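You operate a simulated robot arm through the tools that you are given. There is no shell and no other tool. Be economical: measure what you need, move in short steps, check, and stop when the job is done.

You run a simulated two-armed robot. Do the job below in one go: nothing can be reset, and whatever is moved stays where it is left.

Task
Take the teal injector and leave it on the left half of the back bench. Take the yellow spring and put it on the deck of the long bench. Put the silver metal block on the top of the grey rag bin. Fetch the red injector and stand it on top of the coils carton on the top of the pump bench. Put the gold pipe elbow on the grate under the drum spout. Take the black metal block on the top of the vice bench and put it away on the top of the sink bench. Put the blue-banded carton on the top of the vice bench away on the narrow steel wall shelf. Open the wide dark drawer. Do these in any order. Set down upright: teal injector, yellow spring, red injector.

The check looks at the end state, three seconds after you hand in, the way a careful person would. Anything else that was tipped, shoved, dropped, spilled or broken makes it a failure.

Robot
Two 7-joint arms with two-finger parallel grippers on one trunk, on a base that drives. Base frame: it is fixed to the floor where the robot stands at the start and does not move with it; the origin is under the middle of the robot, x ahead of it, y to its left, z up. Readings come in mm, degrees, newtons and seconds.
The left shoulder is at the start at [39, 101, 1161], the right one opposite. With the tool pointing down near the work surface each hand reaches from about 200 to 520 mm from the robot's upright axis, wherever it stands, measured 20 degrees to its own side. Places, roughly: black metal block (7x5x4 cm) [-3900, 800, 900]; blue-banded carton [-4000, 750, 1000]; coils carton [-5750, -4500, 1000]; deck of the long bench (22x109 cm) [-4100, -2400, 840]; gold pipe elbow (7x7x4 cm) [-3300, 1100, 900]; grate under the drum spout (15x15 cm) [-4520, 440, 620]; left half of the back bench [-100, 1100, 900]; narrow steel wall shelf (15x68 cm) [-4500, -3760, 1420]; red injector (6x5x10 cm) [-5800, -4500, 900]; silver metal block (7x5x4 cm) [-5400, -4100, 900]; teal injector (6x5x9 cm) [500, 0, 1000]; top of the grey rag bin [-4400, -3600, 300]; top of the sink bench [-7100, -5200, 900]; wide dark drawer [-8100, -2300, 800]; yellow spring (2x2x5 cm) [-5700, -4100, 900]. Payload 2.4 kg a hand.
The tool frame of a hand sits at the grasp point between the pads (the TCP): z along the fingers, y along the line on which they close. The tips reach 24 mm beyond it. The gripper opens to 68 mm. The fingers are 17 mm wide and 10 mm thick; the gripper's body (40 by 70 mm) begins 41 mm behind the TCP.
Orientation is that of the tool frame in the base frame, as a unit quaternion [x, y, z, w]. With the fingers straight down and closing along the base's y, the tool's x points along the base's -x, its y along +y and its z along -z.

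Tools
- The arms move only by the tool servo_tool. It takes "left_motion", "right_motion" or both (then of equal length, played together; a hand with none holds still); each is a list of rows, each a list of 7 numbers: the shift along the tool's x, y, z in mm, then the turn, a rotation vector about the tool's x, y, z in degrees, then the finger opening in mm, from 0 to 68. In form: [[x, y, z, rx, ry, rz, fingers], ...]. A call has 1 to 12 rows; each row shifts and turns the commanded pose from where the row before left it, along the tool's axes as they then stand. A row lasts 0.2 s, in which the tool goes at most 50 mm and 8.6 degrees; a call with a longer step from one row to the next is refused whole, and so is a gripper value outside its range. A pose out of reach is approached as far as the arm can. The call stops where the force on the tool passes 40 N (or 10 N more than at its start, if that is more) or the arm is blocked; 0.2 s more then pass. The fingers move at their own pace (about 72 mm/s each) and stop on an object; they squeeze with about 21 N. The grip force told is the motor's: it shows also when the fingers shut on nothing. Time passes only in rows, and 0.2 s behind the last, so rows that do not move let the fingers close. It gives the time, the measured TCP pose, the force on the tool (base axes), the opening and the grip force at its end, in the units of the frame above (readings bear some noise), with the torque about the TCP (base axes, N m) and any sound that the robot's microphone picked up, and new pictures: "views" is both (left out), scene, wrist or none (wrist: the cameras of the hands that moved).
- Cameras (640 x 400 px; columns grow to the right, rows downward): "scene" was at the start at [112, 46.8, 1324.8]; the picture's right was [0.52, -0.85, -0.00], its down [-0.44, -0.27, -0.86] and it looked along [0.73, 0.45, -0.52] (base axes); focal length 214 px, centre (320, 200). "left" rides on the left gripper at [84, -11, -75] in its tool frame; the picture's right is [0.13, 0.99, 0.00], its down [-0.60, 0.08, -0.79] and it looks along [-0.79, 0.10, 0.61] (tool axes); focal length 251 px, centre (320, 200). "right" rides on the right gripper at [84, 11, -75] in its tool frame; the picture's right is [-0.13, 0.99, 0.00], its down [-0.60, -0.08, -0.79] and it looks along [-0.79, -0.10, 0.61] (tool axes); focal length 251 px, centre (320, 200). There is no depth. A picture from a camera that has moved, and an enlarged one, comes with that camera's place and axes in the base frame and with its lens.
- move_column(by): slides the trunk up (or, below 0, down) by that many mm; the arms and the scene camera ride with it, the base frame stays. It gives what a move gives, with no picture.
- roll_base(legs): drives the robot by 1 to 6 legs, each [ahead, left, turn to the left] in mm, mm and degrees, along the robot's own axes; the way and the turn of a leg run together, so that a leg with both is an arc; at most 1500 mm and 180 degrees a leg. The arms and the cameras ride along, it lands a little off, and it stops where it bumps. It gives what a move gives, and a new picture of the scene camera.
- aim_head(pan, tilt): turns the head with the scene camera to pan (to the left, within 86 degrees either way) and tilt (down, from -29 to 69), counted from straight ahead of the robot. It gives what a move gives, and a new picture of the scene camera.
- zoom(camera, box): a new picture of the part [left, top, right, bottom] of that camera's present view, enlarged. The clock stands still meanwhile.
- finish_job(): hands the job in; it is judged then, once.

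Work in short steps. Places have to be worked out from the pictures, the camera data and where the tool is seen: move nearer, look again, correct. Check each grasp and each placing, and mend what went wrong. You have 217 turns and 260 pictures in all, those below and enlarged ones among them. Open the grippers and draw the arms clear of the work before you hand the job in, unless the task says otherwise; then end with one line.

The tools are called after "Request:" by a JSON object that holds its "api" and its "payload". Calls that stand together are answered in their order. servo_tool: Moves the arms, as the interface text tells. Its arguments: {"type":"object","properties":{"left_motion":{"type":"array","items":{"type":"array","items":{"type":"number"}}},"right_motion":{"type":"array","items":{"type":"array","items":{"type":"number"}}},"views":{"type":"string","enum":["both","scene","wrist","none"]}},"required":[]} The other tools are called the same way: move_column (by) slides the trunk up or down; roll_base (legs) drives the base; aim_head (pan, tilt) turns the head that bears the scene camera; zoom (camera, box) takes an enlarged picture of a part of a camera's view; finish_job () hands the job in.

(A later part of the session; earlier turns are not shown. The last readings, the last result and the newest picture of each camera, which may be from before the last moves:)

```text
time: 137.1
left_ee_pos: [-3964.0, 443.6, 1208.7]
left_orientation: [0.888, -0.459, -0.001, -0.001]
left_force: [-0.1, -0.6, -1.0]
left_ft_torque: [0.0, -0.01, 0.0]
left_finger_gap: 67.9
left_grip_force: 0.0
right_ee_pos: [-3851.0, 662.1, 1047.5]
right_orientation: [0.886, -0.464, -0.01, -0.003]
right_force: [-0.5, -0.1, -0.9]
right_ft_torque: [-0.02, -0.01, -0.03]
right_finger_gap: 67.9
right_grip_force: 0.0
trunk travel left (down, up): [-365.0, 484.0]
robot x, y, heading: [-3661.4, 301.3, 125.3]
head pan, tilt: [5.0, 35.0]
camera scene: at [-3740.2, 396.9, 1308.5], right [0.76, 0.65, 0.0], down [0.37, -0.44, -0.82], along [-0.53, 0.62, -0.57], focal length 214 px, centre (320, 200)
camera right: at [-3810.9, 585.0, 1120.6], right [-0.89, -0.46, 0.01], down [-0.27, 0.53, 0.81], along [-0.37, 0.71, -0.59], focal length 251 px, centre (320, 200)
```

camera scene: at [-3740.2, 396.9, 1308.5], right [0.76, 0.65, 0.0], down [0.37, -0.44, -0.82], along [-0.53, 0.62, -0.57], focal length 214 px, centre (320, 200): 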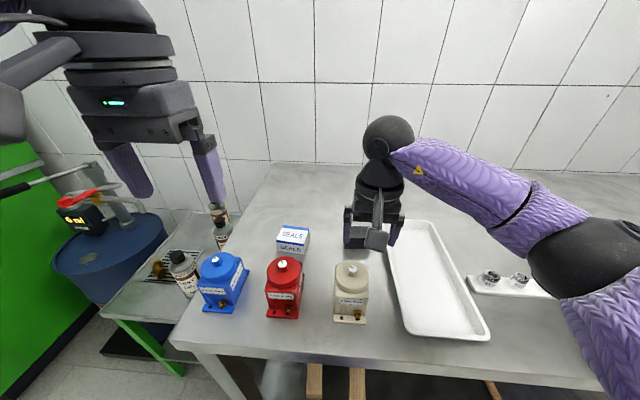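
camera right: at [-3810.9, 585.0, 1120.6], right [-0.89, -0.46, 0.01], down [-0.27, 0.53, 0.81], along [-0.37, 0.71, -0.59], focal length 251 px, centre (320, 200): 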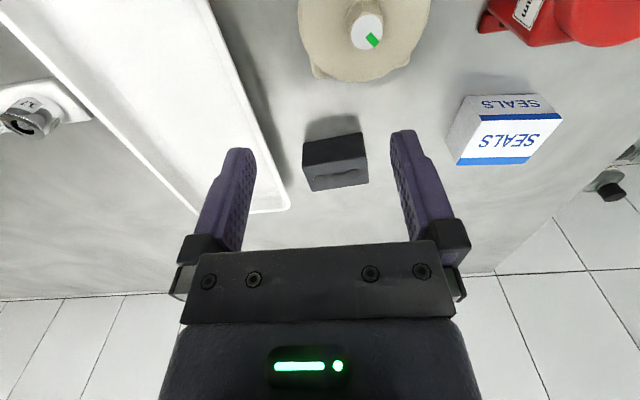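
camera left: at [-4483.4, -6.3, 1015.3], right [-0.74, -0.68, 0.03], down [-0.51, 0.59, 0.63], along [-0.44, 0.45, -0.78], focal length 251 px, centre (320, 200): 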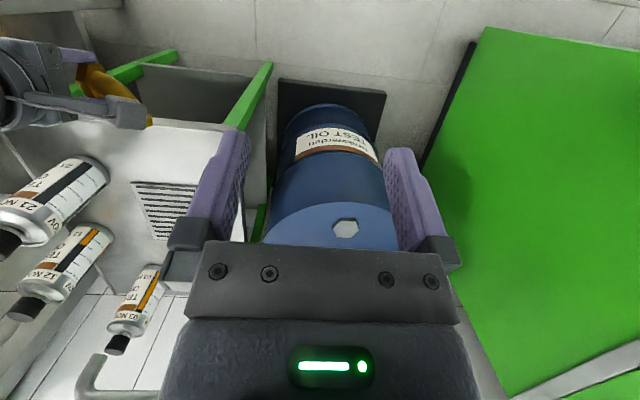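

The block's long side lies left-right, so I need to close front-to-back: yaw the right hand +90° here above the bench.

Request:
{"api": "servo_tool", "payload": {"right_motion": [[0, 0, -2, 0, 0, 8.2, 68], [0, 0, -2, 0, 0, 8.2, 68], [0, 0, -2, 0, 0, 8.2, 68], [0, 0, -2, 0, 0, 8.2, 68], [0, 0, -2, 0, 0, 8.2, 68], [0, 0, -2, 0, 0, 8.2, 68], [0, 0, 0, 0, 0, 8.2, 68], [0, 0, 0, 0, 0, 8.2, 68], [0, 0, 0, 0, 0, 8.2, 68], [0, 0, 0, 0, 0, 8.2, 68], [0, 0, 0, 0, 0, 8.2, 68], [0, 0, 0, 0, 0, 0, 68]], "views": "none"}}

Request:
{"api": "roll_base", "payload": {"legs": [[40, 0, 0]]}}

Request:
{"api": "servo_tool", "payload": {"right_motion": [[0, 0, 0, 0, 0, 0, 68]], "views": "wrist"}}

```text
time: 139.7
left_ee_pos: [-3965.0, 443.8, 1209.7]
left_orientation: [0.888, -0.46, -0.001, 0.0]
left_force: [0.2, 0.8, -0.8]
left_ft_torque: [-0.01, 0.01, -0.01]
left_finger_gap: 68.0
left_grip_force: 0.0
right_ee_pos: [-3850.0, 661.3, 1058.9]
right_orientation: [-0.296, 0.955, 0.01, -0.005]
right_force: [-0.2, -0.2, 0.0]
right_ft_torque: [-0.01, 0.01, 0.01]
right_finger_gap: 67.8
right_grip_force: 0.0
trunk travel left (down, up): [-365.0, 484.0]
robot x, y, heading: [-3658.0, 302.0, 125.2]
head pan, tilt: [5.0, 35.0]
```

```text
time: 140.5
left_ee_pos: [-3988.3, 477.0, 1209.5]
left_orientation: [0.888, -0.46, -0.001, -0.001]
left_force: [-0.3, 1.0, -0.1]
left_ft_torque: [-0.02, -0.01, 0.01]
left_finger_gap: 68.1
left_grip_force: 0.0
right_ee_pos: [-3874.1, 694.0, 1059.6]
right_orientation: [-0.296, 0.955, 0.008, -0.005]
right_force: [-0.5, -0.3, 1.3]
right_ft_torque: [0.01, 0.0, -0.01]
right_finger_gap: 67.9
right_grip_force: 0.0
trunk travel left (down, up): [-365.0, 484.0]
robot x, y, heading: [-3686.3, 332.0, 125.1]
head pan, tilt: [5.0, 35.0]
camera scene: at [-3763.9, 430.2, 1308.4], right [0.76, 0.65, 0.0], down [0.37, -0.44, -0.82], along [-0.53, 0.62, -0.57], focal length 214 px, centre (320, 200)
```

scene: 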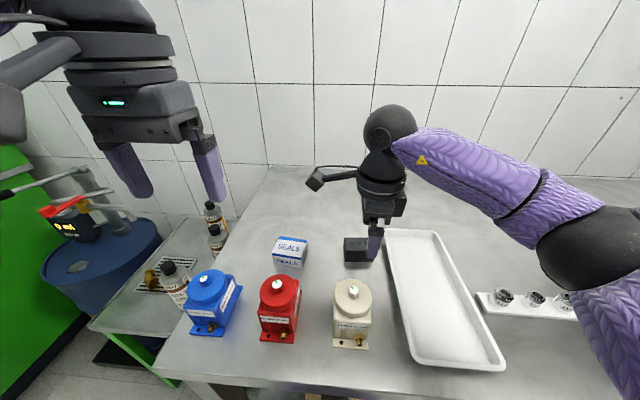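

```text
time: 140.9
left_ee_pos: [-3987.4, 477.4, 1210.9]
left_orientation: [0.888, -0.46, 0.0, -0.001]
left_force: [-0.4, 0.2, 0.2]
left_ft_torque: [0.0, 0.02, -0.03]
left_finger_gap: 68.0
left_grip_force: 0.0
right_ee_pos: [-3874.0, 694.3, 1059.7]
right_orientation: [-0.297, 0.955, 0.01, -0.004]
right_force: [0.7, 0.1, -0.4]
right_ft_torque: [-0.01, 0.0, -0.01]
right_finger_gap: 68.2
right_grip_force: 0.1
trunk travel left (down, up): [-365.0, 484.0]
robot x, y, heading: [-3686.8, 332.6, 125.4]
head pan, tilt: [5.0, 35.0]
camera right: at [-3947.9, 652.8, 1135.1], right [-0.46, 0.89, 0.02], down [0.55, 0.27, 0.79], along [0.7, 0.37, -0.61], focal length 251 px, centre (320, 200)
```

right: 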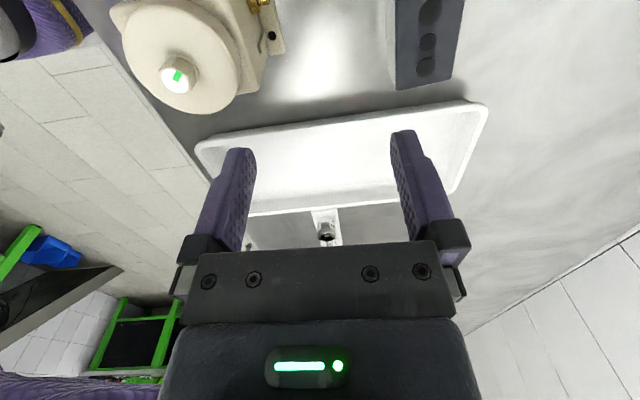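

Move 70 mm forward and 12 mm left over the block, then re-look.

Request:
{"api": "servo_tool", "payload": {"right_motion": [[4, 24, 10, 0, 0, 0, 68], [4, 24, 10, 0, 0, 0, 68], [4, 24, 10, 0, 0, 0, 68], [0, 0, 0, 0, 0, 0, 68]], "views": "wrist"}}

```text
time: 141.9
left_ee_pos: [-3987.1, 477.4, 1209.8]
left_orientation: [0.888, -0.461, -0.001, -0.001]
left_force: [-0.4, -0.3, -1.4]
left_ft_torque: [-0.01, -0.05, -0.01]
left_finger_gap: 67.8
left_grip_force: 0.2
right_ee_pos: [-3924.7, 746.1, 1030.7]
right_orientation: [-0.298, 0.955, 0.01, -0.005]
right_force: [0.1, -0.7, 0.0]
right_ft_torque: [0.0, -0.01, -0.05]
right_finger_gap: 68.2
right_grip_force: 0.0
trunk travel left (down, up): [-365.0, 484.0]
robot x, y, heading: [-3685.7, 333.4, 125.2]
head pan, tilt: [5.0, 35.0]
camera right: at [-3998.8, 704.5, 1106.9], right [-0.46, 0.89, 0.02], down [0.55, 0.27, 0.79], along [0.7, 0.37, -0.61], focal length 251 px, centre (320, 200)
```

right: 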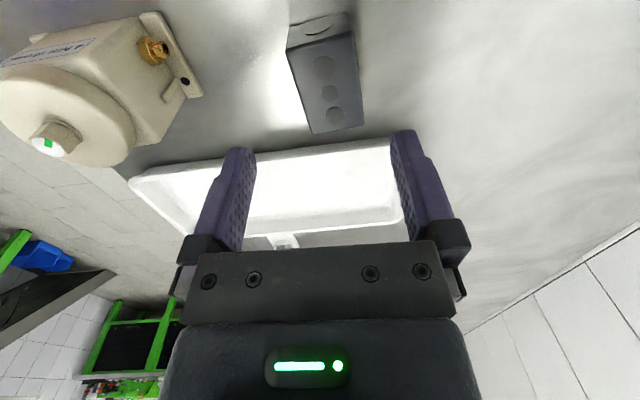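

Block is centred; it is yawed ~9°, so I match it and descend to 931.

Request:
{"api": "servo_tool", "payload": {"right_motion": [[-4, 5, 20, 0, 0, -4.5, 68], [0, 0, 30, 0, 0, -4.5, 68], [0, 0, 30, 0, 0, 0, 68], [0, 0, 18, 0, 0, 0, 68], [0, 0, 0, 0, 0, 0, 68]], "views": "wrist"}}

```text
time: 143.1
left_ee_pos: [-3987.2, 476.4, 1209.7]
left_orientation: [0.888, -0.459, 0.0, 0.0]
left_force: [0.1, 0.3, 0.2]
left_ft_torque: [0.0, 0.01, 0.01]
left_finger_gap: 68.0
left_grip_force: 0.1
right_ee_pos: [-3925.1, 754.2, 933.3]
right_orientation: [-0.371, 0.929, 0.009, -0.003]
right_force: [0.6, 0.1, 0.5]
right_ft_torque: [-0.01, 0.01, 0.01]
right_finger_gap: 68.3
right_grip_force: 0.0
trunk travel left (down, up): [-365.0, 484.0]
robot x, y, heading: [-3681.5, 334.1, 125.0]
head pan, tilt: [5.0, 35.0]
camera right: at [-3992.5, 701.7, 1009.0], right [-0.59, 0.81, 0.02], down [0.5, 0.35, 0.79], along [0.63, 0.48, -0.61], focal length 251 px, centre (320, 200)
```

right: 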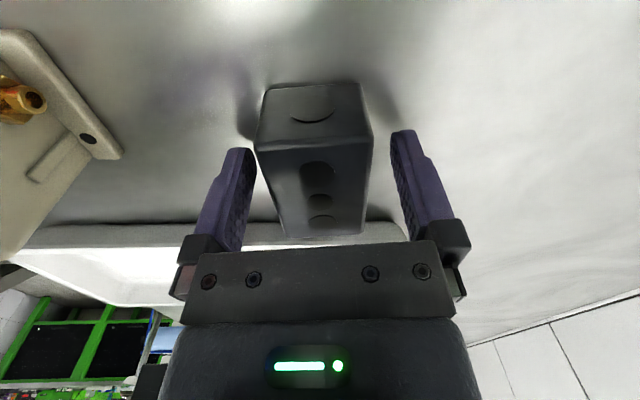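

Well aligned; close on the block.

Request:
{"api": "servo_tool", "payload": {"right_motion": [[0, -2, 2, 0, 0, 0, 60], [0, 0, 0, 0, 0, 0, 40], [0, 0, 0, 0, 0, 0, 40], [0, 0, 0, 0, 0, 0, 40], [0, 0, -20, 0, 0, 0, 40], [0, 0, -40, 0, 0, 0, 40], [0, 0, -40, 0, 0, 0, 40], [0, 0, -40, 0, 0, 0, 40], [0, 0, 0, 0, 0, 0, 40]], "views": "both"}}

```text
time: 145.1
left_ee_pos: [-3986.8, 476.6, 1208.9]
left_orientation: [0.888, -0.46, -0.002, 0.0]
left_force: [-0.5, 0.6, 0.1]
left_ft_torque: [0.03, 0.0, -0.02]
left_finger_gap: 68.0
left_grip_force: 0.1
right_ee_pos: [-3922.9, 753.1, 1068.8]
right_orientation: [-0.371, 0.928, 0.009, -0.004]
right_force: [-0.3, 0.2, -2.6]
right_ft_torque: [0.01, -0.01, -0.03]
right_finger_gap: 43.8
right_grip_force: 20.9
trunk travel left (down, up): [-365.0, 484.0]
robot x, y, heading: [-3680.1, 329.1, 125.3]
head pan, tilt: [5.0, 35.0]
camera scene: at [-3763.5, 429.8, 1308.5], right [0.76, 0.65, 0.0], down [0.37, -0.44, -0.82], along [-0.53, 0.62, -0.57], focal length 214 px, centre (320, 200)
camera right: at [-3989.6, 700.2, 1145.6], right [-0.59, 0.81, 0.02], down [0.5, 0.35, 0.79], along [0.63, 0.48, -0.61], focal length 251 px, centre (320, 200)
```

scene: 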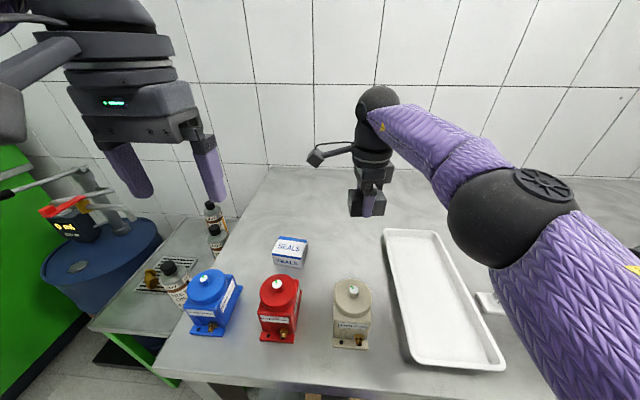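
right: 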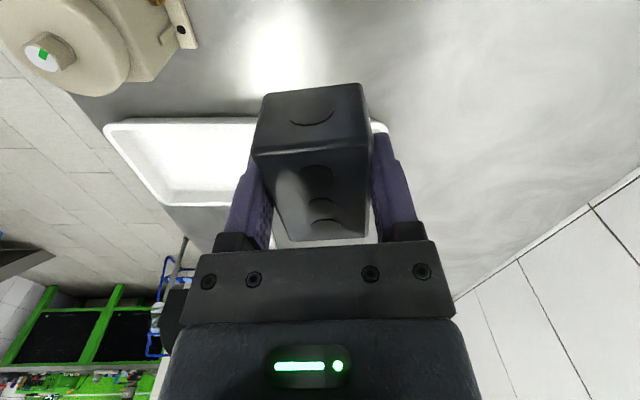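

Block held. I move the right hand back and aside, and bring the left hand above the carton to look.

Request:
{"api": "servo_tool", "payload": {"right_motion": [[-20, -30, -15, 0, 0, 0, 40], [-20, -30, -15, 0, 0, 0, 40], [-20, -30, -15, 0, 0, 0, 40], [-20, -30, -15, 0, 0, 0, 40], [-20, -30, 0, 0, 0, 0, 40], [0, 0, 0, 0, 0, 0, 40]], "left_motion": [[-28, -7, 20, 0, 0, 0, 68], [-28, -7, 20, 0, 0, 0, 68], [-28, -7, 20, 0, 0, 0, 68], [-28, -7, 20, 0, 0, 0, 68], [0, 0, 0, 0, 0, 0, 68], [0, 0, 0, 0, 0, 0, 68]], "views": "both"}}

```text
time: 146.5
left_ee_pos: [-4028.6, 581.3, 1131.8]
left_orientation: [0.888, -0.46, -0.001, -0.001]
left_force: [-0.1, 0.2, -0.9]
left_ft_torque: [-0.01, 0.0, 0.02]
left_finger_gap: 68.1
left_grip_force: 0.1
right_ee_pos: [-3745.8, 709.4, 1127.2]
right_orientation: [-0.371, 0.928, 0.009, -0.004]
right_force: [-0.3, 0.3, -2.6]
right_ft_torque: [-0.02, 0.04, -0.05]
right_finger_gap: 43.9
right_grip_force: 20.6
trunk travel left (down, up): [-365.0, 484.0]
robot x, y, heading: [-3684.0, 330.0, 125.1]
head pan, tilt: [5.0, 35.0]
camera scene: at [-3763.4, 429.8, 1308.5], right [0.76, 0.65, 0.0], down [0.37, -0.44, -0.82], along [-0.53, 0.62, -0.57], focal length 214 px, centre (320, 200)
camera right: at [-3813.3, 657.9, 1203.3], right [-0.59, 0.81, 0.02], down [0.5, 0.35, 0.79], along [0.63, 0.48, -0.61], focal length 251 px, centre (320, 200)
camera left: at [-3971.5, 520.5, 1204.4], right [-0.73, -0.68, 0.0], down [-0.41, 0.45, 0.79], along [-0.54, 0.58, -0.61], focal length 251 px, centre (320, 200)
```

scene: 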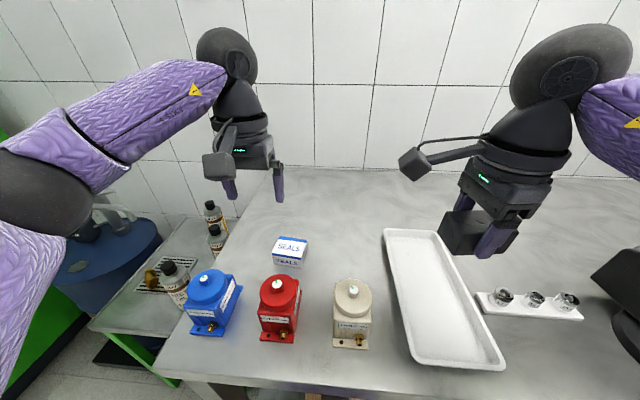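
right: 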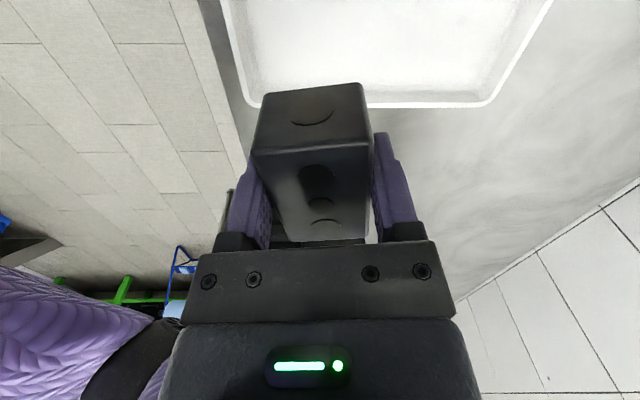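
left: 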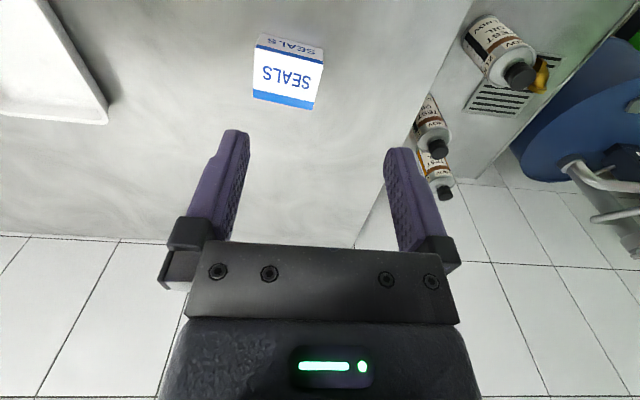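

Carton ≈68×50 mm, yawed ~13°, centre ≈(-4032,637). I move over it and yaw the left hand −76.5° to close across its short side.

Request:
{"api": "servo_tool", "payload": {"left_motion": [[-23, -14, 25, 0, 0, 0, 68], [-24, -15, 25, 0, 0, 0, 68], [0, 0, 0, 0, 0, -8.5, 68], [0, 0, 0, 0, 0, -8.5, 68], [0, 0, 0, 0, 0, -8.5, 68], [0, 0, 0, 0, 0, -8.5, 68], [0, 0, 0, 0, 0, -8.5, 68], [0, 0, 0, 0, 0, -8.5, 68], [0, 0, 0, 0, 0, -8.5, 68], [0, 0, 0, 0, 0, -8.5, 68], [0, 0, 0, 0, 0, -8.5, 68], [0, 0, 0, 0, 0, 0, 68]], "views": "wrist"}}

```text
time: 149.1
left_ee_pos: [-4033.3, 640.6, 1078.9]
left_orientation: [0.982, 0.191, 0.0, 0.0]
left_force: [-0.2, 0.1, 0.3]
left_ft_torque: [0.01, 0.01, -0.06]
left_finger_gap: 67.9
left_grip_force: 0.1
right_ee_pos: [-3745.3, 709.9, 1126.6]
right_orientation: [-0.371, 0.929, 0.009, -0.004]
right_force: [-0.6, -0.5, -3.1]
right_ft_torque: [-0.03, 0.0, -0.02]
right_finger_gap: 43.9
right_grip_force: 21.1
trunk travel left (down, up): [-365.0, 484.0]
robot x, y, heading: [-3688.9, 330.9, 125.3]
head pan, tilt: [5.0, 35.0]
camera left: at [-3959.0, 681.1, 1152.3], right [0.49, -0.87, 0.0], down [-0.53, -0.3, 0.79], along [-0.69, -0.39, -0.61], focal length 251 px, centre (320, 200)
```

left: 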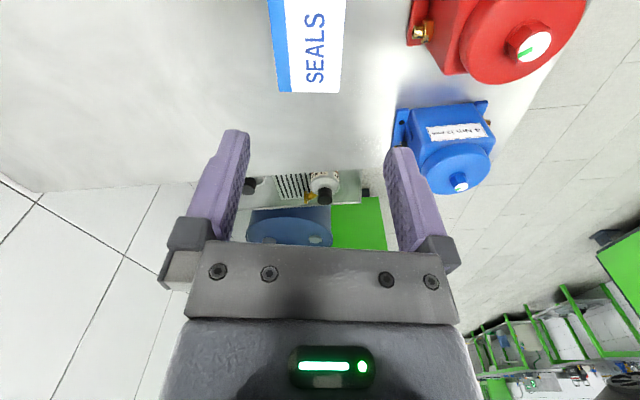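

Carton aligned; shift 5 mm forward and descend to 931.

Request:
{"api": "servo_tool", "payload": {"left_motion": [[0, -5, 30, 0, 0, 0, 68], [0, 0, 40, 0, 0, 0, 68], [0, 0, 40, 0, 0, 0, 68], [0, 0, 28, 0, 0, 0, 68], [0, 0, 8, 0, 0, 0, 68], [0, 0, 0, 0, 0, 0, 68]], "views": "wrist"}}

```text
time: 150.5
left_ee_pos: [-4034.2, 645.0, 934.0]
left_orientation: [0.982, 0.189, 0.0, -0.001]
left_force: [-0.3, 0.5, 1.3]
left_ft_torque: [0.01, 0.0, 0.03]
left_finger_gap: 67.8
left_grip_force: 0.1
right_ee_pos: [-3746.8, 710.1, 1127.0]
right_orientation: [-0.37, 0.929, 0.009, -0.003]
right_force: [-0.3, -0.1, -2.4]
right_ft_torque: [-0.02, -0.01, -0.02]
right_finger_gap: 43.8
right_grip_force: 20.2
trunk travel left (down, up): [-365.0, 484.0]
robot x, y, heading: [-3685.1, 336.1, 125.2]
head pan, tilt: [5.0, 35.0]
camera left: at [-3960.0, 685.6, 1007.8], right [0.49, -0.87, 0.0], down [-0.53, -0.3, 0.79], along [-0.69, -0.39, -0.61], focal length 251 px, centre (320, 200)
```

left: 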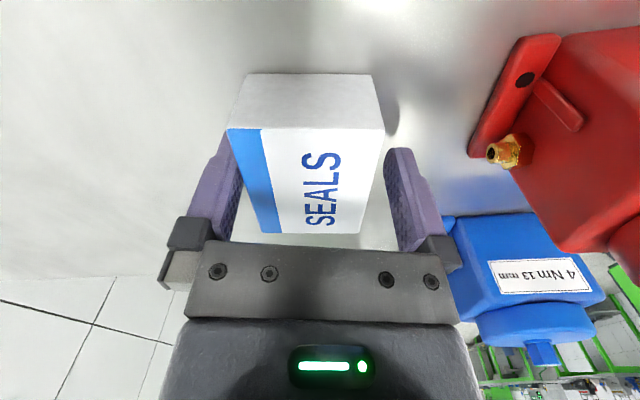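

Carton is between the fingers, slightly forward; shift 4 mm, close and lift.

Request:
{"api": "servo_tool", "payload": {"left_motion": [[0, -4, 0, 0, 0, 0, 68], [0, 0, 0, 0, 0, 0, 50], [0, 0, 0, 0, 0, 0, 40], [0, 0, 0, 0, 0, 0, 40], [0, 0, -20, 0, 0, 0, 40], [0, 0, -40, 0, 0, 0, 40], [0, 0, -40, 0, 0, 0, 40], [0, 0, -40, 0, 0, 0, 40], [0, 0, -40, 0, 0, 0, 40], [0, 0, 0, 0, 0, 0, 40]], "views": "both"}}

```text
time: 152.7
left_ee_pos: [-4035.6, 649.6, 1113.0]
left_orientation: [0.982, 0.189, -0.001, -0.001]
left_force: [-0.6, -0.4, -1.2]
left_ft_torque: [0.03, -0.04, 0.02]
left_finger_gap: 55.8
left_grip_force: 20.8
right_ee_pos: [-3745.5, 710.2, 1127.9]
right_orientation: [-0.371, 0.929, 0.01, -0.004]
right_force: [0.3, -1.3, -2.5]
right_ft_torque: [0.01, 0.05, 0.02]
right_finger_gap: 43.8
right_grip_force: 21.1
trunk travel left (down, up): [-365.0, 484.0]
robot x, y, heading: [-3685.6, 332.1, 125.1]
head pan, tilt: [5.0, 35.0]
camera scene: at [-3763.5, 429.9, 1308.5], right [0.76, 0.65, 0.0], down [0.37, -0.44, -0.82], along [-0.53, 0.62, -0.57], focal length 214 px, centre (320, 200)
camera left: at [-3961.3, 690.9, 1186.2], right [0.49, -0.87, 0.0], down [-0.53, -0.3, 0.79], along [-0.69, -0.39, -0.61], focal length 251 px, centre (320, 200)
```

scene: 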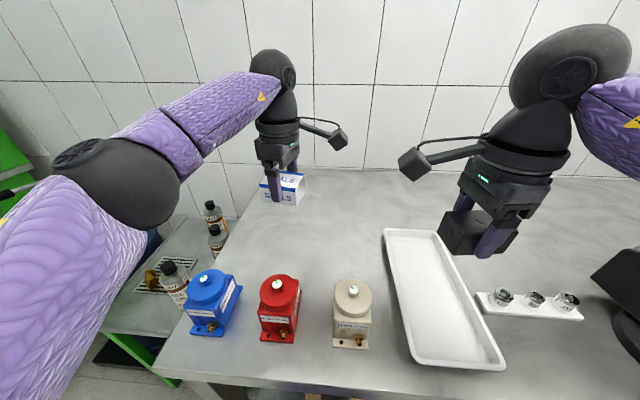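
left: 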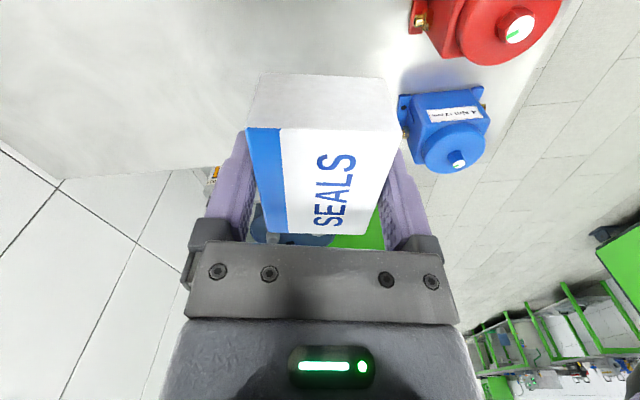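

Both items held. I back into the corridor and turn left to look down the room.

Request:
{"api": "roll_base", "payload": {"legs": [[-900, 0, 0], [0, 0, 90]]}}

Request:
{"api": "aim_head", "payload": {"pan": 20, "tilt": 12}}

```text
time: 161.3
left_ee_pos: [-3488.9, -748.0, 1114.1]
left_orientation: [0.565, 0.825, 0.0, -0.001]
left_force: [0.0, 1.0, -1.8]
left_ft_torque: [0.0, 0.01, -0.01]
left_finger_gap: 56.1
left_grip_force: 21.1
right_ee_pos: [-3547.2, -457.7, 1128.2]
right_orientation: [0.917, -0.4, -0.004, 0.009]
right_force: [-1.1, 0.3, -2.0]
right_ft_torque: [-0.03, -0.01, -0.01]
right_finger_gap: 43.8
right_grip_force: 20.4
trunk travel left (down, up): [-365.0, 484.0]
robot x, y, heading: [-3168.0, -401.1, -145.3]
head pan, tilt: [5.0, 35.0]
camera scene: at [-3267.0, -478.3, 1308.5], right [-0.64, 0.77, 0.0], down [0.44, 0.37, -0.82], along [-0.63, -0.52, -0.57], focal length 214 px, centre (320, 200)
```

scene: 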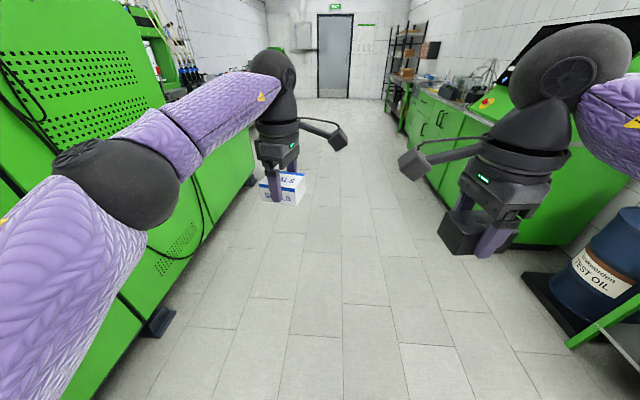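

```text
time: 162.1
left_ee_pos: [-3490.2, -747.3, 1113.1]
left_orientation: [0.565, 0.825, 0.0, 0.0]
left_force: [0.6, 0.0, -1.6]
left_ft_torque: [0.0, 0.01, 0.0]
left_finger_gap: 55.4
left_grip_force: 21.0
right_ee_pos: [-3546.3, -458.2, 1127.5]
right_orientation: [0.916, -0.4, -0.004, 0.009]
right_force: [-0.9, 0.6, -2.1]
right_ft_torque: [-0.06, -0.03, -0.01]
right_finger_gap: 43.7
right_grip_force: 21.2
trunk travel left (down, up): [-365.0, 484.0]
robot x, y, heading: [-3168.2, -402.2, -145.5]
head pan, tilt: [20.0, 12.0]
camera scene: at [-3253.3, -498.1, 1345.3], right [-0.82, 0.58, 0.0], down [0.12, 0.17, -0.98], along [-0.57, -0.8, -0.21], focal length 214 px, centre (320, 200)
```

scene: 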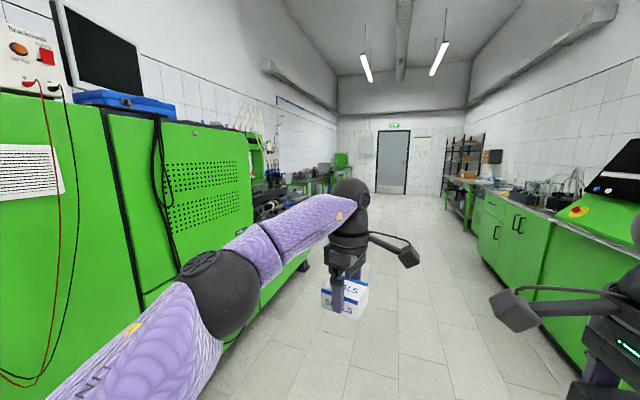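

Clear aisle. I drive 1500 mm ahead down it and look left.

Request:
{"api": "roll_base", "payload": {"legs": [[1450, 0, 0]]}}

Request:
{"api": "aim_head", "payload": {"pan": 55, "tilt": 12}}

```text
time: 169.3
left_ee_pos: [-4683.9, -1555.4, 1111.9]
left_orientation: [0.57, 0.821, -0.001, -0.001]
left_force: [0.7, 0.2, -1.8]
left_ft_torque: [0.0, 0.01, 0.0]
left_finger_gap: 55.2
left_grip_force: 21.3
right_ee_pos: [-4737.3, -1265.9, 1127.4]
right_orientation: [0.914, -0.405, -0.004, 0.009]
right_force: [0.5, 0.6, -3.4]
right_ft_torque: [0.01, -0.05, 0.03]
right_finger_gap: 43.7
right_grip_force: 21.2
trunk travel left (down, up): [-365.0, 484.0]
robot x, y, heading: [-4357.8, -1207.9, -145.7]
head pan, tilt: [20.0, 12.0]
camera scene: at [-4444.6, -1308.9, 1345.4], right [-0.81, 0.59, 0.0], down [0.12, 0.17, -0.98], along [-0.58, -0.79, -0.21], focal length 214 px, centre (320, 200)
```

scene: 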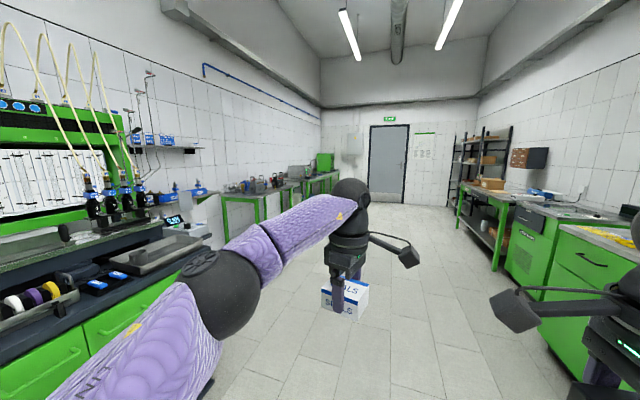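

```text
time: 170.3
left_ee_pos: [-4684.3, -1555.0, 1112.4]
left_orientation: [0.57, 0.821, -0.001, 0.0]
left_force: [-0.5, 0.1, -0.8]
left_ft_torque: [0.02, -0.02, 0.01]
left_finger_gap: 55.1
left_grip_force: 21.2
right_ee_pos: [-4737.1, -1265.4, 1128.3]
right_orientation: [0.914, -0.405, -0.004, 0.009]
right_force: [-0.1, -0.4, -2.4]
right_ft_torque: [0.03, -0.01, 0.0]
right_finger_gap: 44.0
right_grip_force: 20.9
trunk travel left (down, up): [-365.0, 484.0]
robot x, y, heading: [-4357.5, -1209.6, -146.2]
head pan, tilt: [55.0, 12.0]
camera scene: at [-4391.5, -1326.7, 1345.4], right [-1.0, 0.02, 0.0], down [0.0, 0.21, -0.98], along [-0.02, -0.98, -0.21], focal length 214 px, centre (320, 200)
```

scene: 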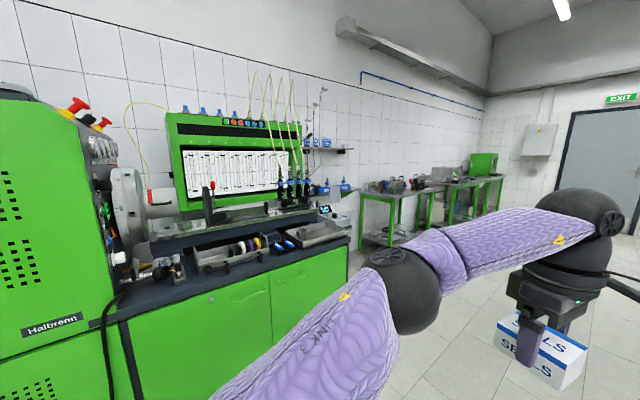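

I see the wall shelf beyond the long bench. I drive on ~1500 mm, turn left to face it and look.

Request:
{"api": "roll_base", "payload": {"legs": [[1450, 0, 0], [0, 0, 91]]}}

Request:
{"api": "aim_head", "payload": {"pan": 0, "tilt": 20}}

```text
time: 181.4
left_ee_pos: [-5223.8, -2366.5, 1113.8]
left_orientation: [-0.186, 0.983, -0.001, 0.001]
left_force: [-0.4, -0.9, -0.8]
left_ft_torque: [0.02, -0.02, -0.01]
left_finger_gap: 54.6
left_grip_force: 20.7
right_ee_pos: [-5512.2, -2425.1, 1127.6]
right_orientation: [0.929, 0.37, 0.003, 0.01]
right_force: [0.2, 0.5, -2.1]
right_ft_torque: [-0.01, 0.01, -0.04]
right_finger_gap: 43.9
right_grip_force: 20.1
trunk travel left (down, up): [-365.0, 484.0]
robot x, y, heading: [-5572.3, -2049.8, -54.9]
head pan, tilt: [55.0, 12.0]
camera scene: at [-5458.6, -2078.5, 1345.4], right [0.0, -1.0, 0.0], down [-0.21, 0.0, -0.98], along [0.98, 0.0, -0.21], focal length 214 px, centre (320, 200)
```

scene: 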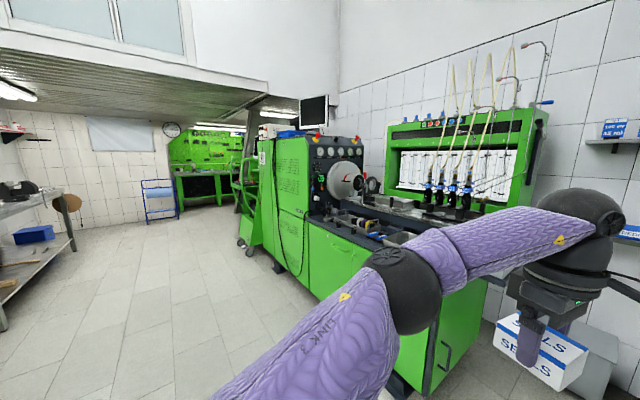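

```text
time: 182.7
left_ee_pos: [-5222.5, -2367.0, 1112.6]
left_orientation: [-0.188, 0.982, 0.0, -0.001]
left_force: [0.3, 0.4, -0.6]
left_ft_torque: [0.01, -0.05, 0.05]
left_finger_gap: 54.8
left_grip_force: 21.4
right_ee_pos: [-5513.1, -2425.0, 1127.8]
right_orientation: [0.929, 0.369, 0.004, 0.009]
right_force: [-0.4, 0.0, -2.4]
right_ft_torque: [-0.01, -0.01, 0.0]
right_finger_gap: 43.9
right_grip_force: 20.8
trunk travel left (down, up): [-365.0, 484.0]
robot x, y, heading: [-5573.3, -2048.9, -55.1]
head pan, tilt: [0.0, 20.0]
camera scene: at [-5498.3, -2154.8, 1332.4], right [-0.82, -0.58, 0.0], down [-0.2, 0.28, -0.94], along [0.54, -0.77, -0.34], focal length 214 px, centre (320, 200)
```

scene: 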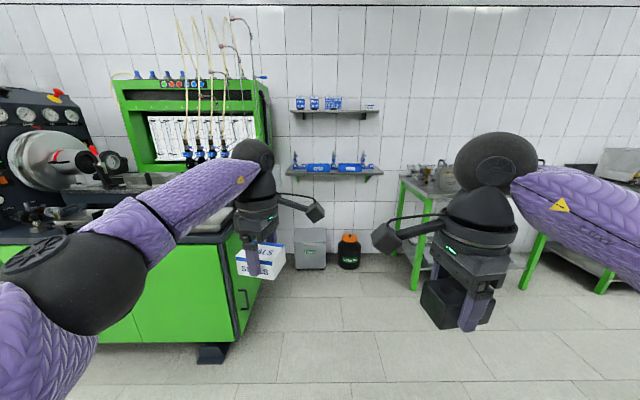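

Zoom on the shelves and bin.

Request:
{"api": "zoom", "payload": {"camera": "scene", "box": [270, 80, 400, 180]}}

Request:
{"api": "zoom", "payload": {"camera": "scene", "box": [270, 160, 430, 285]}}

```text
4.00 times, centred on (335, 130) of scene
camera zoom: at [-5498.3, -2154.8, 1332.4], right [-0.82, -0.58, 0.0], down [-0.2, 0.28, -0.94], along [0.54, -0.77, -0.34], focal length 858 px, centre (260, 480)
```

zoom: 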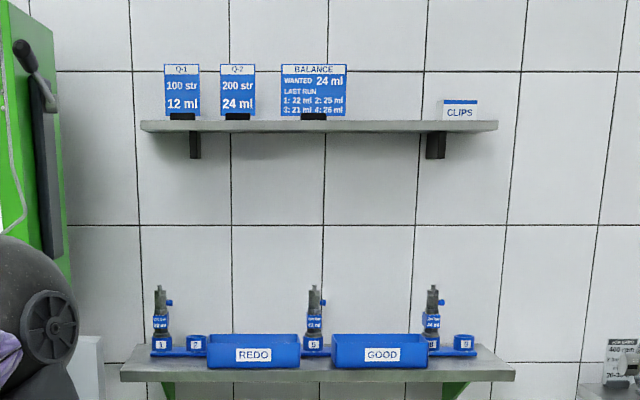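

```text
3.20 times, centred on (350, 222) of scene
camera zoom: at [-5498.3, -2154.8, 1332.4], right [-0.82, -0.58, 0.0], down [-0.2, 0.28, -0.94], along [0.54, -0.77, -0.34], focal length 686 px, centre (224, 128)
```

zoom: 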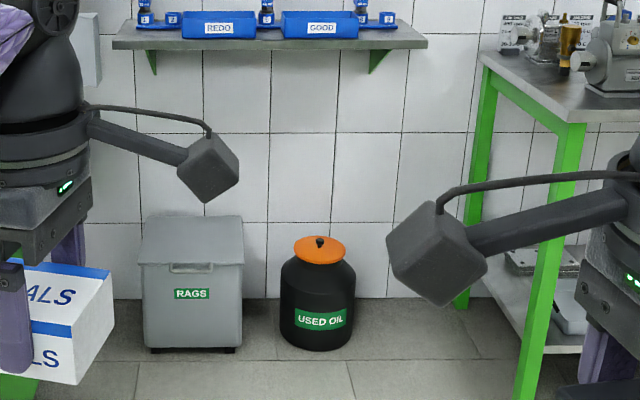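

The free shelf spot is between BALANCE and CLIPS on the upper shelf (z≈1420). I raise the trunk and drive closer, right and ahead.

Request:
{"api": "move_column", "payload": {"by": 400}}

Request:
{"api": "roll_base", "payload": {"legs": [[1150, -470, 0]]}}

Request:
{"api": "aim_head", "payload": {"pan": 5, "tilt": 30}}

```text
time: 186.5
left_ee_pos: [-5223.9, -2367.0, 1512.6]
left_orientation: [-0.187, 0.982, -0.001, 0.0]
left_force: [-0.1, -0.3, -1.6]
left_ft_torque: [0.03, 0.0, 0.02]
left_finger_gap: 54.6
left_grip_force: 21.0
right_ee_pos: [-5512.3, -2426.2, 1528.5]
right_orientation: [0.929, 0.37, 0.004, 0.01]
right_force: [0.6, 0.1, -3.1]
right_ft_torque: [0.01, -0.01, -0.01]
right_finger_gap: 44.0
right_grip_force: 20.7
trunk travel left (down, up): [-765.0, 85.0]
robot x, y, heading: [-5574.6, -2047.4, -54.8]
head pan, tilt: [0.0, 20.0]
```

```text
time: 192.8
left_ee_pos: [-4947.4, -3576.7, 1513.0]
left_orientation: [-0.187, 0.982, 0.0, 0.0]
left_force: [0.9, -0.3, -1.6]
left_ft_torque: [0.05, -0.06, -0.01]
left_finger_gap: 54.6
left_grip_force: 21.2
right_ee_pos: [-5236.8, -3636.8, 1527.2]
right_orientation: [0.929, 0.369, 0.004, 0.01]
right_force: [0.2, 0.3, -3.3]
right_ft_torque: [-0.01, 0.02, 0.01]
right_finger_gap: 43.6
right_grip_force: 20.7
trunk travel left (down, up): [-765.0, 85.0]
robot x, y, heading: [-5296.1, -3256.1, -55.2]
head pan, tilt: [0.0, 20.0]
camera scene: at [-5237.0, -3343.8, 1733.4], right [-0.82, -0.58, 0.0], down [-0.2, 0.28, -0.94], along [0.54, -0.77, -0.34], focal length 214 px, centre (320, 200)
```

scene: 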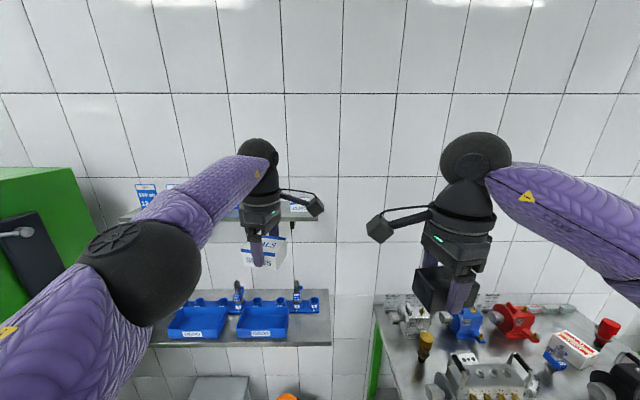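

```text
time: 193.5
left_ee_pos: [-4947.3, -3576.5, 1513.1]
left_orientation: [-0.187, 0.982, -0.001, 0.001]
left_force: [0.4, 0.1, -0.8]
left_ft_torque: [-0.02, 0.03, -0.02]
left_finger_gap: 54.8
left_grip_force: 20.8
right_ee_pos: [-5237.1, -3636.5, 1527.5]
right_orientation: [0.93, 0.368, 0.004, 0.01]
right_force: [-0.1, 0.7, -3.0]
right_ft_torque: [0.04, 0.01, -0.02]
right_finger_gap: 43.8
right_grip_force: 20.5
trunk travel left (down, up): [-765.0, 85.0]
robot x, y, heading: [-5294.1, -3260.6, -54.7]
head pan, tilt: [5.0, 30.0]
camera scene: at [-5232.4, -3336.6, 1717.4], right [-0.77, -0.64, 0.0], down [-0.32, 0.38, -0.87], along [0.56, -0.66, -0.5], focal length 214 px, centre (320, 200)
```

scene: 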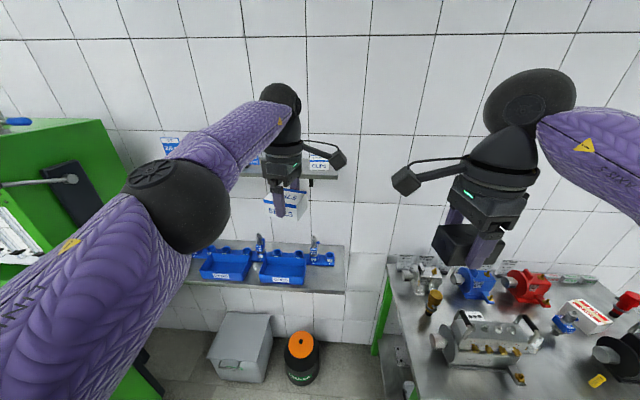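

Closer view puts CLIPS at X'≈-6127, so I need to go ~107 mm left. I shift left and advance 180 mm, then re-check.

Request:
{"api": "roll_base", "payload": {"legs": [[180, 107, 0]]}}

Request:
{"api": "servo_tool", "payload": {"left_motion": [[0, 0, 0, 0, 0, 0, 40]], "views": "wrist"}}

```text
time: 195.1
left_ee_pos: [-4754.6, -3663.1, 1512.9]
left_orientation: [-0.186, 0.982, -0.001, 0.0]
left_force: [-0.8, 0.5, -1.5]
left_ft_torque: [0.06, 0.02, 0.05]
left_finger_gap: 54.5
left_grip_force: 21.1
right_ee_pos: [-5044.9, -3720.6, 1528.1]
right_orientation: [0.93, 0.369, 0.004, 0.01]
right_force: [0.7, 0.1, -2.6]
right_ft_torque: [0.01, -0.04, -0.02]
right_finger_gap: 43.7
right_grip_force: 20.7
trunk travel left (down, up): [-765.0, 85.0]
robot x, y, heading: [-5108.0, -3345.0, -55.0]
head pan, tilt: [5.0, 30.0]
camera scene: at [-5039.6, -3421.6, 1717.3], right [-0.77, -0.64, 0.0], down [-0.32, 0.38, -0.87], along [0.56, -0.66, -0.5], focal length 214 px, centre (320, 200)
```

scene: 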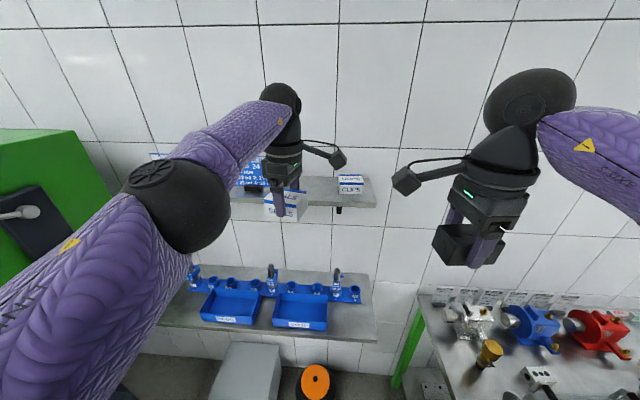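

```text
time: 195.5
left_ee_pos: [-4754.7, -3661.0, 1512.8]
left_orientation: [-0.187, 0.982, -0.001, 0.001]
left_force: [0.6, -0.2, -0.9]
left_ft_torque: [0.0, -0.01, -0.02]
left_finger_gap: 54.5
left_grip_force: 20.8
right_ee_pos: [-5045.2, -3720.9, 1526.6]
right_orientation: [0.93, 0.369, 0.003, 0.009]
right_force: [0.8, 0.5, -3.1]
right_ft_torque: [0.02, 0.04, 0.0]
right_finger_gap: 43.8
right_grip_force: 21.3
trunk travel left (down, up): [-765.0, 85.0]
robot x, y, heading: [-5103.4, -3339.9, -54.9]
head pan, tilt: [5.0, 30.0]
camera left: at [-4830.4, -3702.8, 1586.0], right [-0.48, 0.87, 0.0], down [0.53, 0.3, 0.79], along [0.69, 0.38, -0.61], focal length 251 px, centre (320, 200)
```

left: 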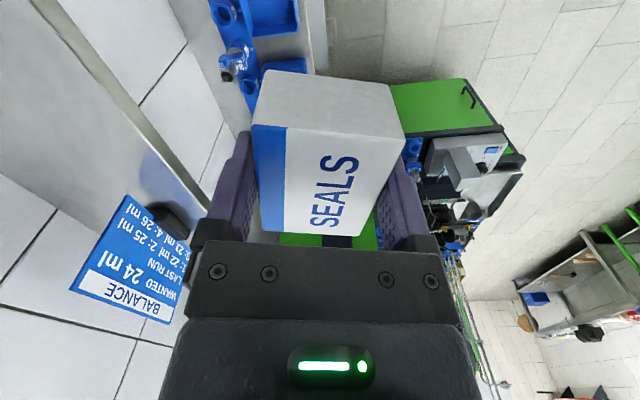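

Target centre X'≈-6012. I square the carton to the shelf (−13°), then drive in 150 mm with a 12 mm right shift.

Request:
{"api": "servo_tool", "payload": {"left_motion": [[0, 0, 0, 0, 0, -6.5, 40], [0, 0, 0, 0, 0, -6.5, 40], [0, 0, 0, 0, 0, 0, 40]], "views": "none"}}

Request:
{"api": "roll_base", "payload": {"legs": [[150, -12, 0]]}}

```text
time: 196.3
left_ee_pos: [-4755.7, -3661.2, 1512.5]
left_orientation: [-0.297, 0.955, 0.0, 0.0]
left_force: [0.6, 1.1, -0.4]
left_ft_torque: [-0.03, -0.02, 0.02]
left_finger_gap: 54.6
left_grip_force: 20.9
right_ee_pos: [-5044.4, -3721.6, 1527.1]
right_orientation: [0.929, 0.369, 0.004, 0.01]
right_force: [-0.7, -0.2, -1.9]
right_ft_torque: [0.02, 0.0, 0.02]
right_finger_gap: 43.6
right_grip_force: 21.0
trunk travel left (down, up): [-765.0, 85.0]
robot x, y, heading: [-5105.3, -3344.8, -55.0]
head pan, tilt: [5.0, 30.0]
```

```text
time: 197.7
left_ee_pos: [-4677.9, -3793.2, 1512.5]
left_orientation: [-0.296, 0.955, -0.001, 0.0]
left_force: [0.7, -0.6, -1.5]
left_ft_torque: [0.05, 0.03, 0.05]
left_finger_gap: 54.5
left_grip_force: 20.9
right_ee_pos: [-4967.7, -3852.1, 1527.1]
right_orientation: [0.93, 0.368, 0.004, 0.009]
right_force: [-0.3, -0.6, -2.8]
right_ft_torque: [0.01, 0.0, 0.03]
right_finger_gap: 43.7
right_grip_force: 20.7
trunk travel left (down, up): [-765.0, 85.0]
robot x, y, heading: [-5027.6, -3473.2, -55.0]
head pan, tilt: [5.0, 30.0]
camera scene: at [-4962.7, -3552.8, 1717.3], right [-0.77, -0.64, 0.0], down [-0.32, 0.38, -0.87], along [0.56, -0.66, -0.5], focal length 214 px, centre (320, 200)
```

scene: 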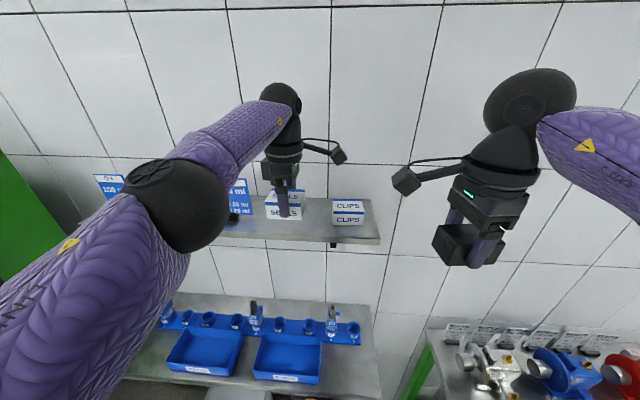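

Hand is centred over the gap. Extend 55 mm forward by arm, then lower in steps.

Request:
{"api": "servo_tool", "payload": {"left_motion": [[0, -28, 0, 0, 0, 0, 40], [0, -27, 0, 0, 0, 0, 40], [0, 0, 20, 0, 0, 0, 40], [0, 0, 15, 0, 0, 0, 40], [0, 0, 0, 0, 0, 0, 40]], "views": "both"}}

```text
time: 198.9
left_ee_pos: [-4680.6, -3796.2, 1473.1]
left_orientation: [-0.297, 0.955, -0.001, 0.0]
left_force: [-0.5, 0.3, -1.6]
left_ft_torque: [0.02, -0.02, 0.02]
left_finger_gap: 54.6
left_grip_force: 20.3
left hand out of reach, approached as far as the arm can: row 1, 2
right_ee_pos: [-4967.6, -3852.2, 1526.9]
right_orientation: [0.93, 0.368, 0.004, 0.01]
right_force: [-0.1, 0.7, -2.2]
right_ft_torque: [0.01, -0.01, 0.02]
right_finger_gap: 43.8
right_grip_force: 21.2
trunk travel left (down, up): [-765.0, 85.0]
robot x, y, heading: [-5029.1, -3475.1, -55.1]
head pan, tilt: [5.0, 30.0]
camera scene: at [-4962.9, -3552.1, 1717.4], right [-0.77, -0.64, 0.0], down [-0.32, 0.38, -0.87], along [0.56, -0.66, -0.5], focal length 214 px, centre (320, 200)
camera left: at [-4743.6, -3851.9, 1546.3], right [-0.67, 0.74, 0.0], down [0.45, 0.41, 0.79], along [0.59, 0.53, -0.61], focal length 251 px, centre (320, 200)
```

scene: 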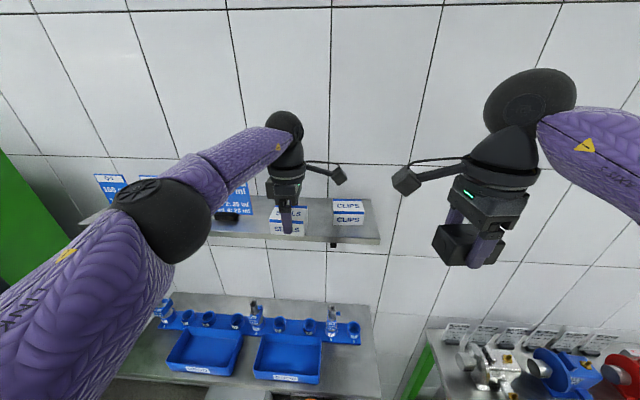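
left: 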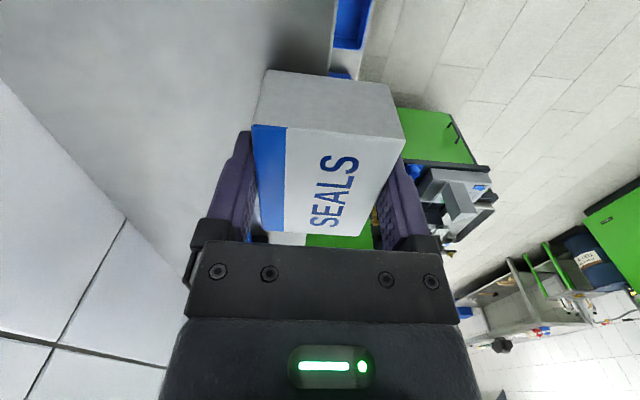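

The arm can't extend further at this yaw, so I drive the base 55 mm ahead instead (carton bottom is ~19 mm above the shelf).

Request:
{"api": "roll_base", "payload": {"legs": [[55, 0, 0]]}}

Request:
{"api": "servo_tool", "payload": {"left_motion": [[0, 0, 6, 0, 0, 0, 40], [0, 0, 0, 0, 0, 0, 40]], "views": "wrist"}}

```text
time: 199.8
left_ee_pos: [-4649.7, -3839.2, 1473.7]
left_orientation: [-0.297, 0.955, -0.001, 0.0]
left_force: [0.4, -1.2, -2.0]
left_ft_torque: [0.03, 0.01, 0.01]
left_finger_gap: 54.9
left_grip_force: 20.7
right_ee_pos: [-4937.2, -3896.5, 1528.1]
right_orientation: [0.929, 0.369, 0.003, 0.009]
right_force: [0.4, -0.2, -3.0]
right_ft_torque: [0.02, 0.0, -0.03]
right_finger_gap: 43.6
right_grip_force: 21.4
trunk travel left (down, up): [-765.0, 85.0]
robot x, y, heading: [-4999.2, -3519.5, -55.4]
head pan, tilt: [5.0, 30.0]
camera scene: at [-4932.3, -3597.2, 1717.3], right [-0.77, -0.64, 0.0], down [-0.32, 0.38, -0.87], along [0.56, -0.66, -0.5], focal length 214 px, centre (320, 200)
```

scene: 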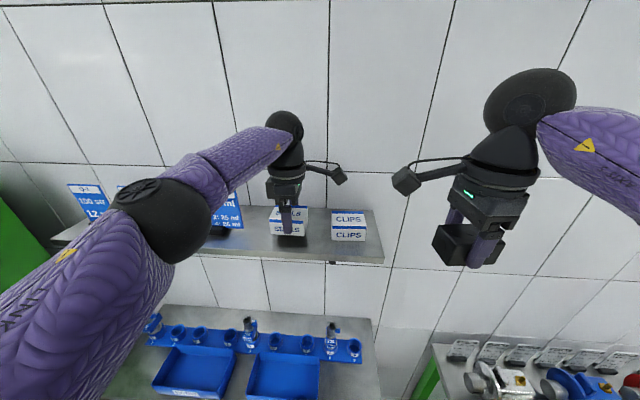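

```text
time: 200.4
left_ee_pos: [-4649.5, -3840.4, 1467.6]
left_orientation: [-0.296, 0.955, 0.0, 0.0]
left_force: [-0.2, -0.4, -1.7]
left_ft_torque: [-0.02, 0.02, 0.01]
left_finger_gap: 54.5
left_grip_force: 20.9
right_ee_pos: [-4936.3, -3896.3, 1526.8]
right_orientation: [0.929, 0.369, 0.003, 0.008]
right_force: [0.2, -0.2, -2.9]
right_ft_torque: [0.06, -0.01, -0.02]
right_finger_gap: 43.9
right_grip_force: 21.4
trunk travel left (down, up): [-765.0, 85.0]
robot x, y, heading: [-4998.8, -3519.7, -54.7]
head pan, tilt: [5.0, 30.0]
camera left: at [-4713.2, -3897.2, 1540.6], right [-0.67, 0.74, 0.0], down [0.45, 0.41, 0.79], along [0.59, 0.53, -0.61], focal length 251 px, centre (320, 200)
```

left: 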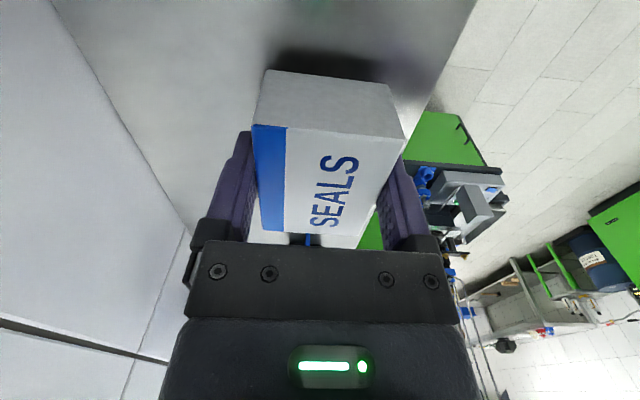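

Carton is over the shelf with margin to the front edge. Lower to contact in small steps.

Request:
{"api": "servo_tool", "payload": {"left_motion": [[0, 0, 5, 0, 0, 0, 40], [0, 0, 3, 0, 0, 0, 40], [0, 0, 0, 0, 0, 0, 40]], "views": "none"}}

Request:
{"api": "servo_tool", "payload": {"left_motion": [[0, 0, 3, 0, 0, 0, 40], [0, 0, 0, 0, 0, 0, 40]], "views": "none"}}

```text
time: 201.2
left_ee_pos: [-4648.6, -3840.0, 1459.5]
left_orientation: [-0.296, 0.955, -0.002, 0.0]
left_force: [0.1, 0.0, -0.8]
left_ft_torque: [-0.01, 0.0, 0.0]
left_finger_gap: 54.7
left_grip_force: 20.6
right_ee_pos: [-4937.6, -3896.8, 1527.3]
right_orientation: [0.93, 0.369, 0.004, 0.01]
right_force: [-0.2, 0.6, -2.9]
right_ft_torque: [0.02, -0.01, 0.02]
right_finger_gap: 43.6
right_grip_force: 21.0
trunk travel left (down, up): [-765.0, 85.0]
robot x, y, heading: [-4998.9, -3518.5, -55.1]
head pan, tilt: [5.0, 30.0]
```

```text
time: 201.8
left_ee_pos: [-4649.5, -3840.4, 1456.0]
left_orientation: [-0.297, 0.955, -0.002, 0.001]
left_force: [0.2, -1.1, -1.0]
left_ft_torque: [0.0, -0.02, -0.01]
left_finger_gap: 54.7
left_grip_force: 21.1
right_ee_pos: [-4936.3, -3896.3, 1527.0]
right_orientation: [0.93, 0.368, 0.004, 0.01]
right_force: [0.1, 0.3, -2.8]
right_ft_torque: [0.04, 0.0, 0.01]
right_finger_gap: 43.6
right_grip_force: 20.7
trunk travel left (down, up): [-765.0, 85.0]
robot x, y, heading: [-4996.9, -3518.3, -55.0]
head pan, tilt: [5.0, 30.0]
```

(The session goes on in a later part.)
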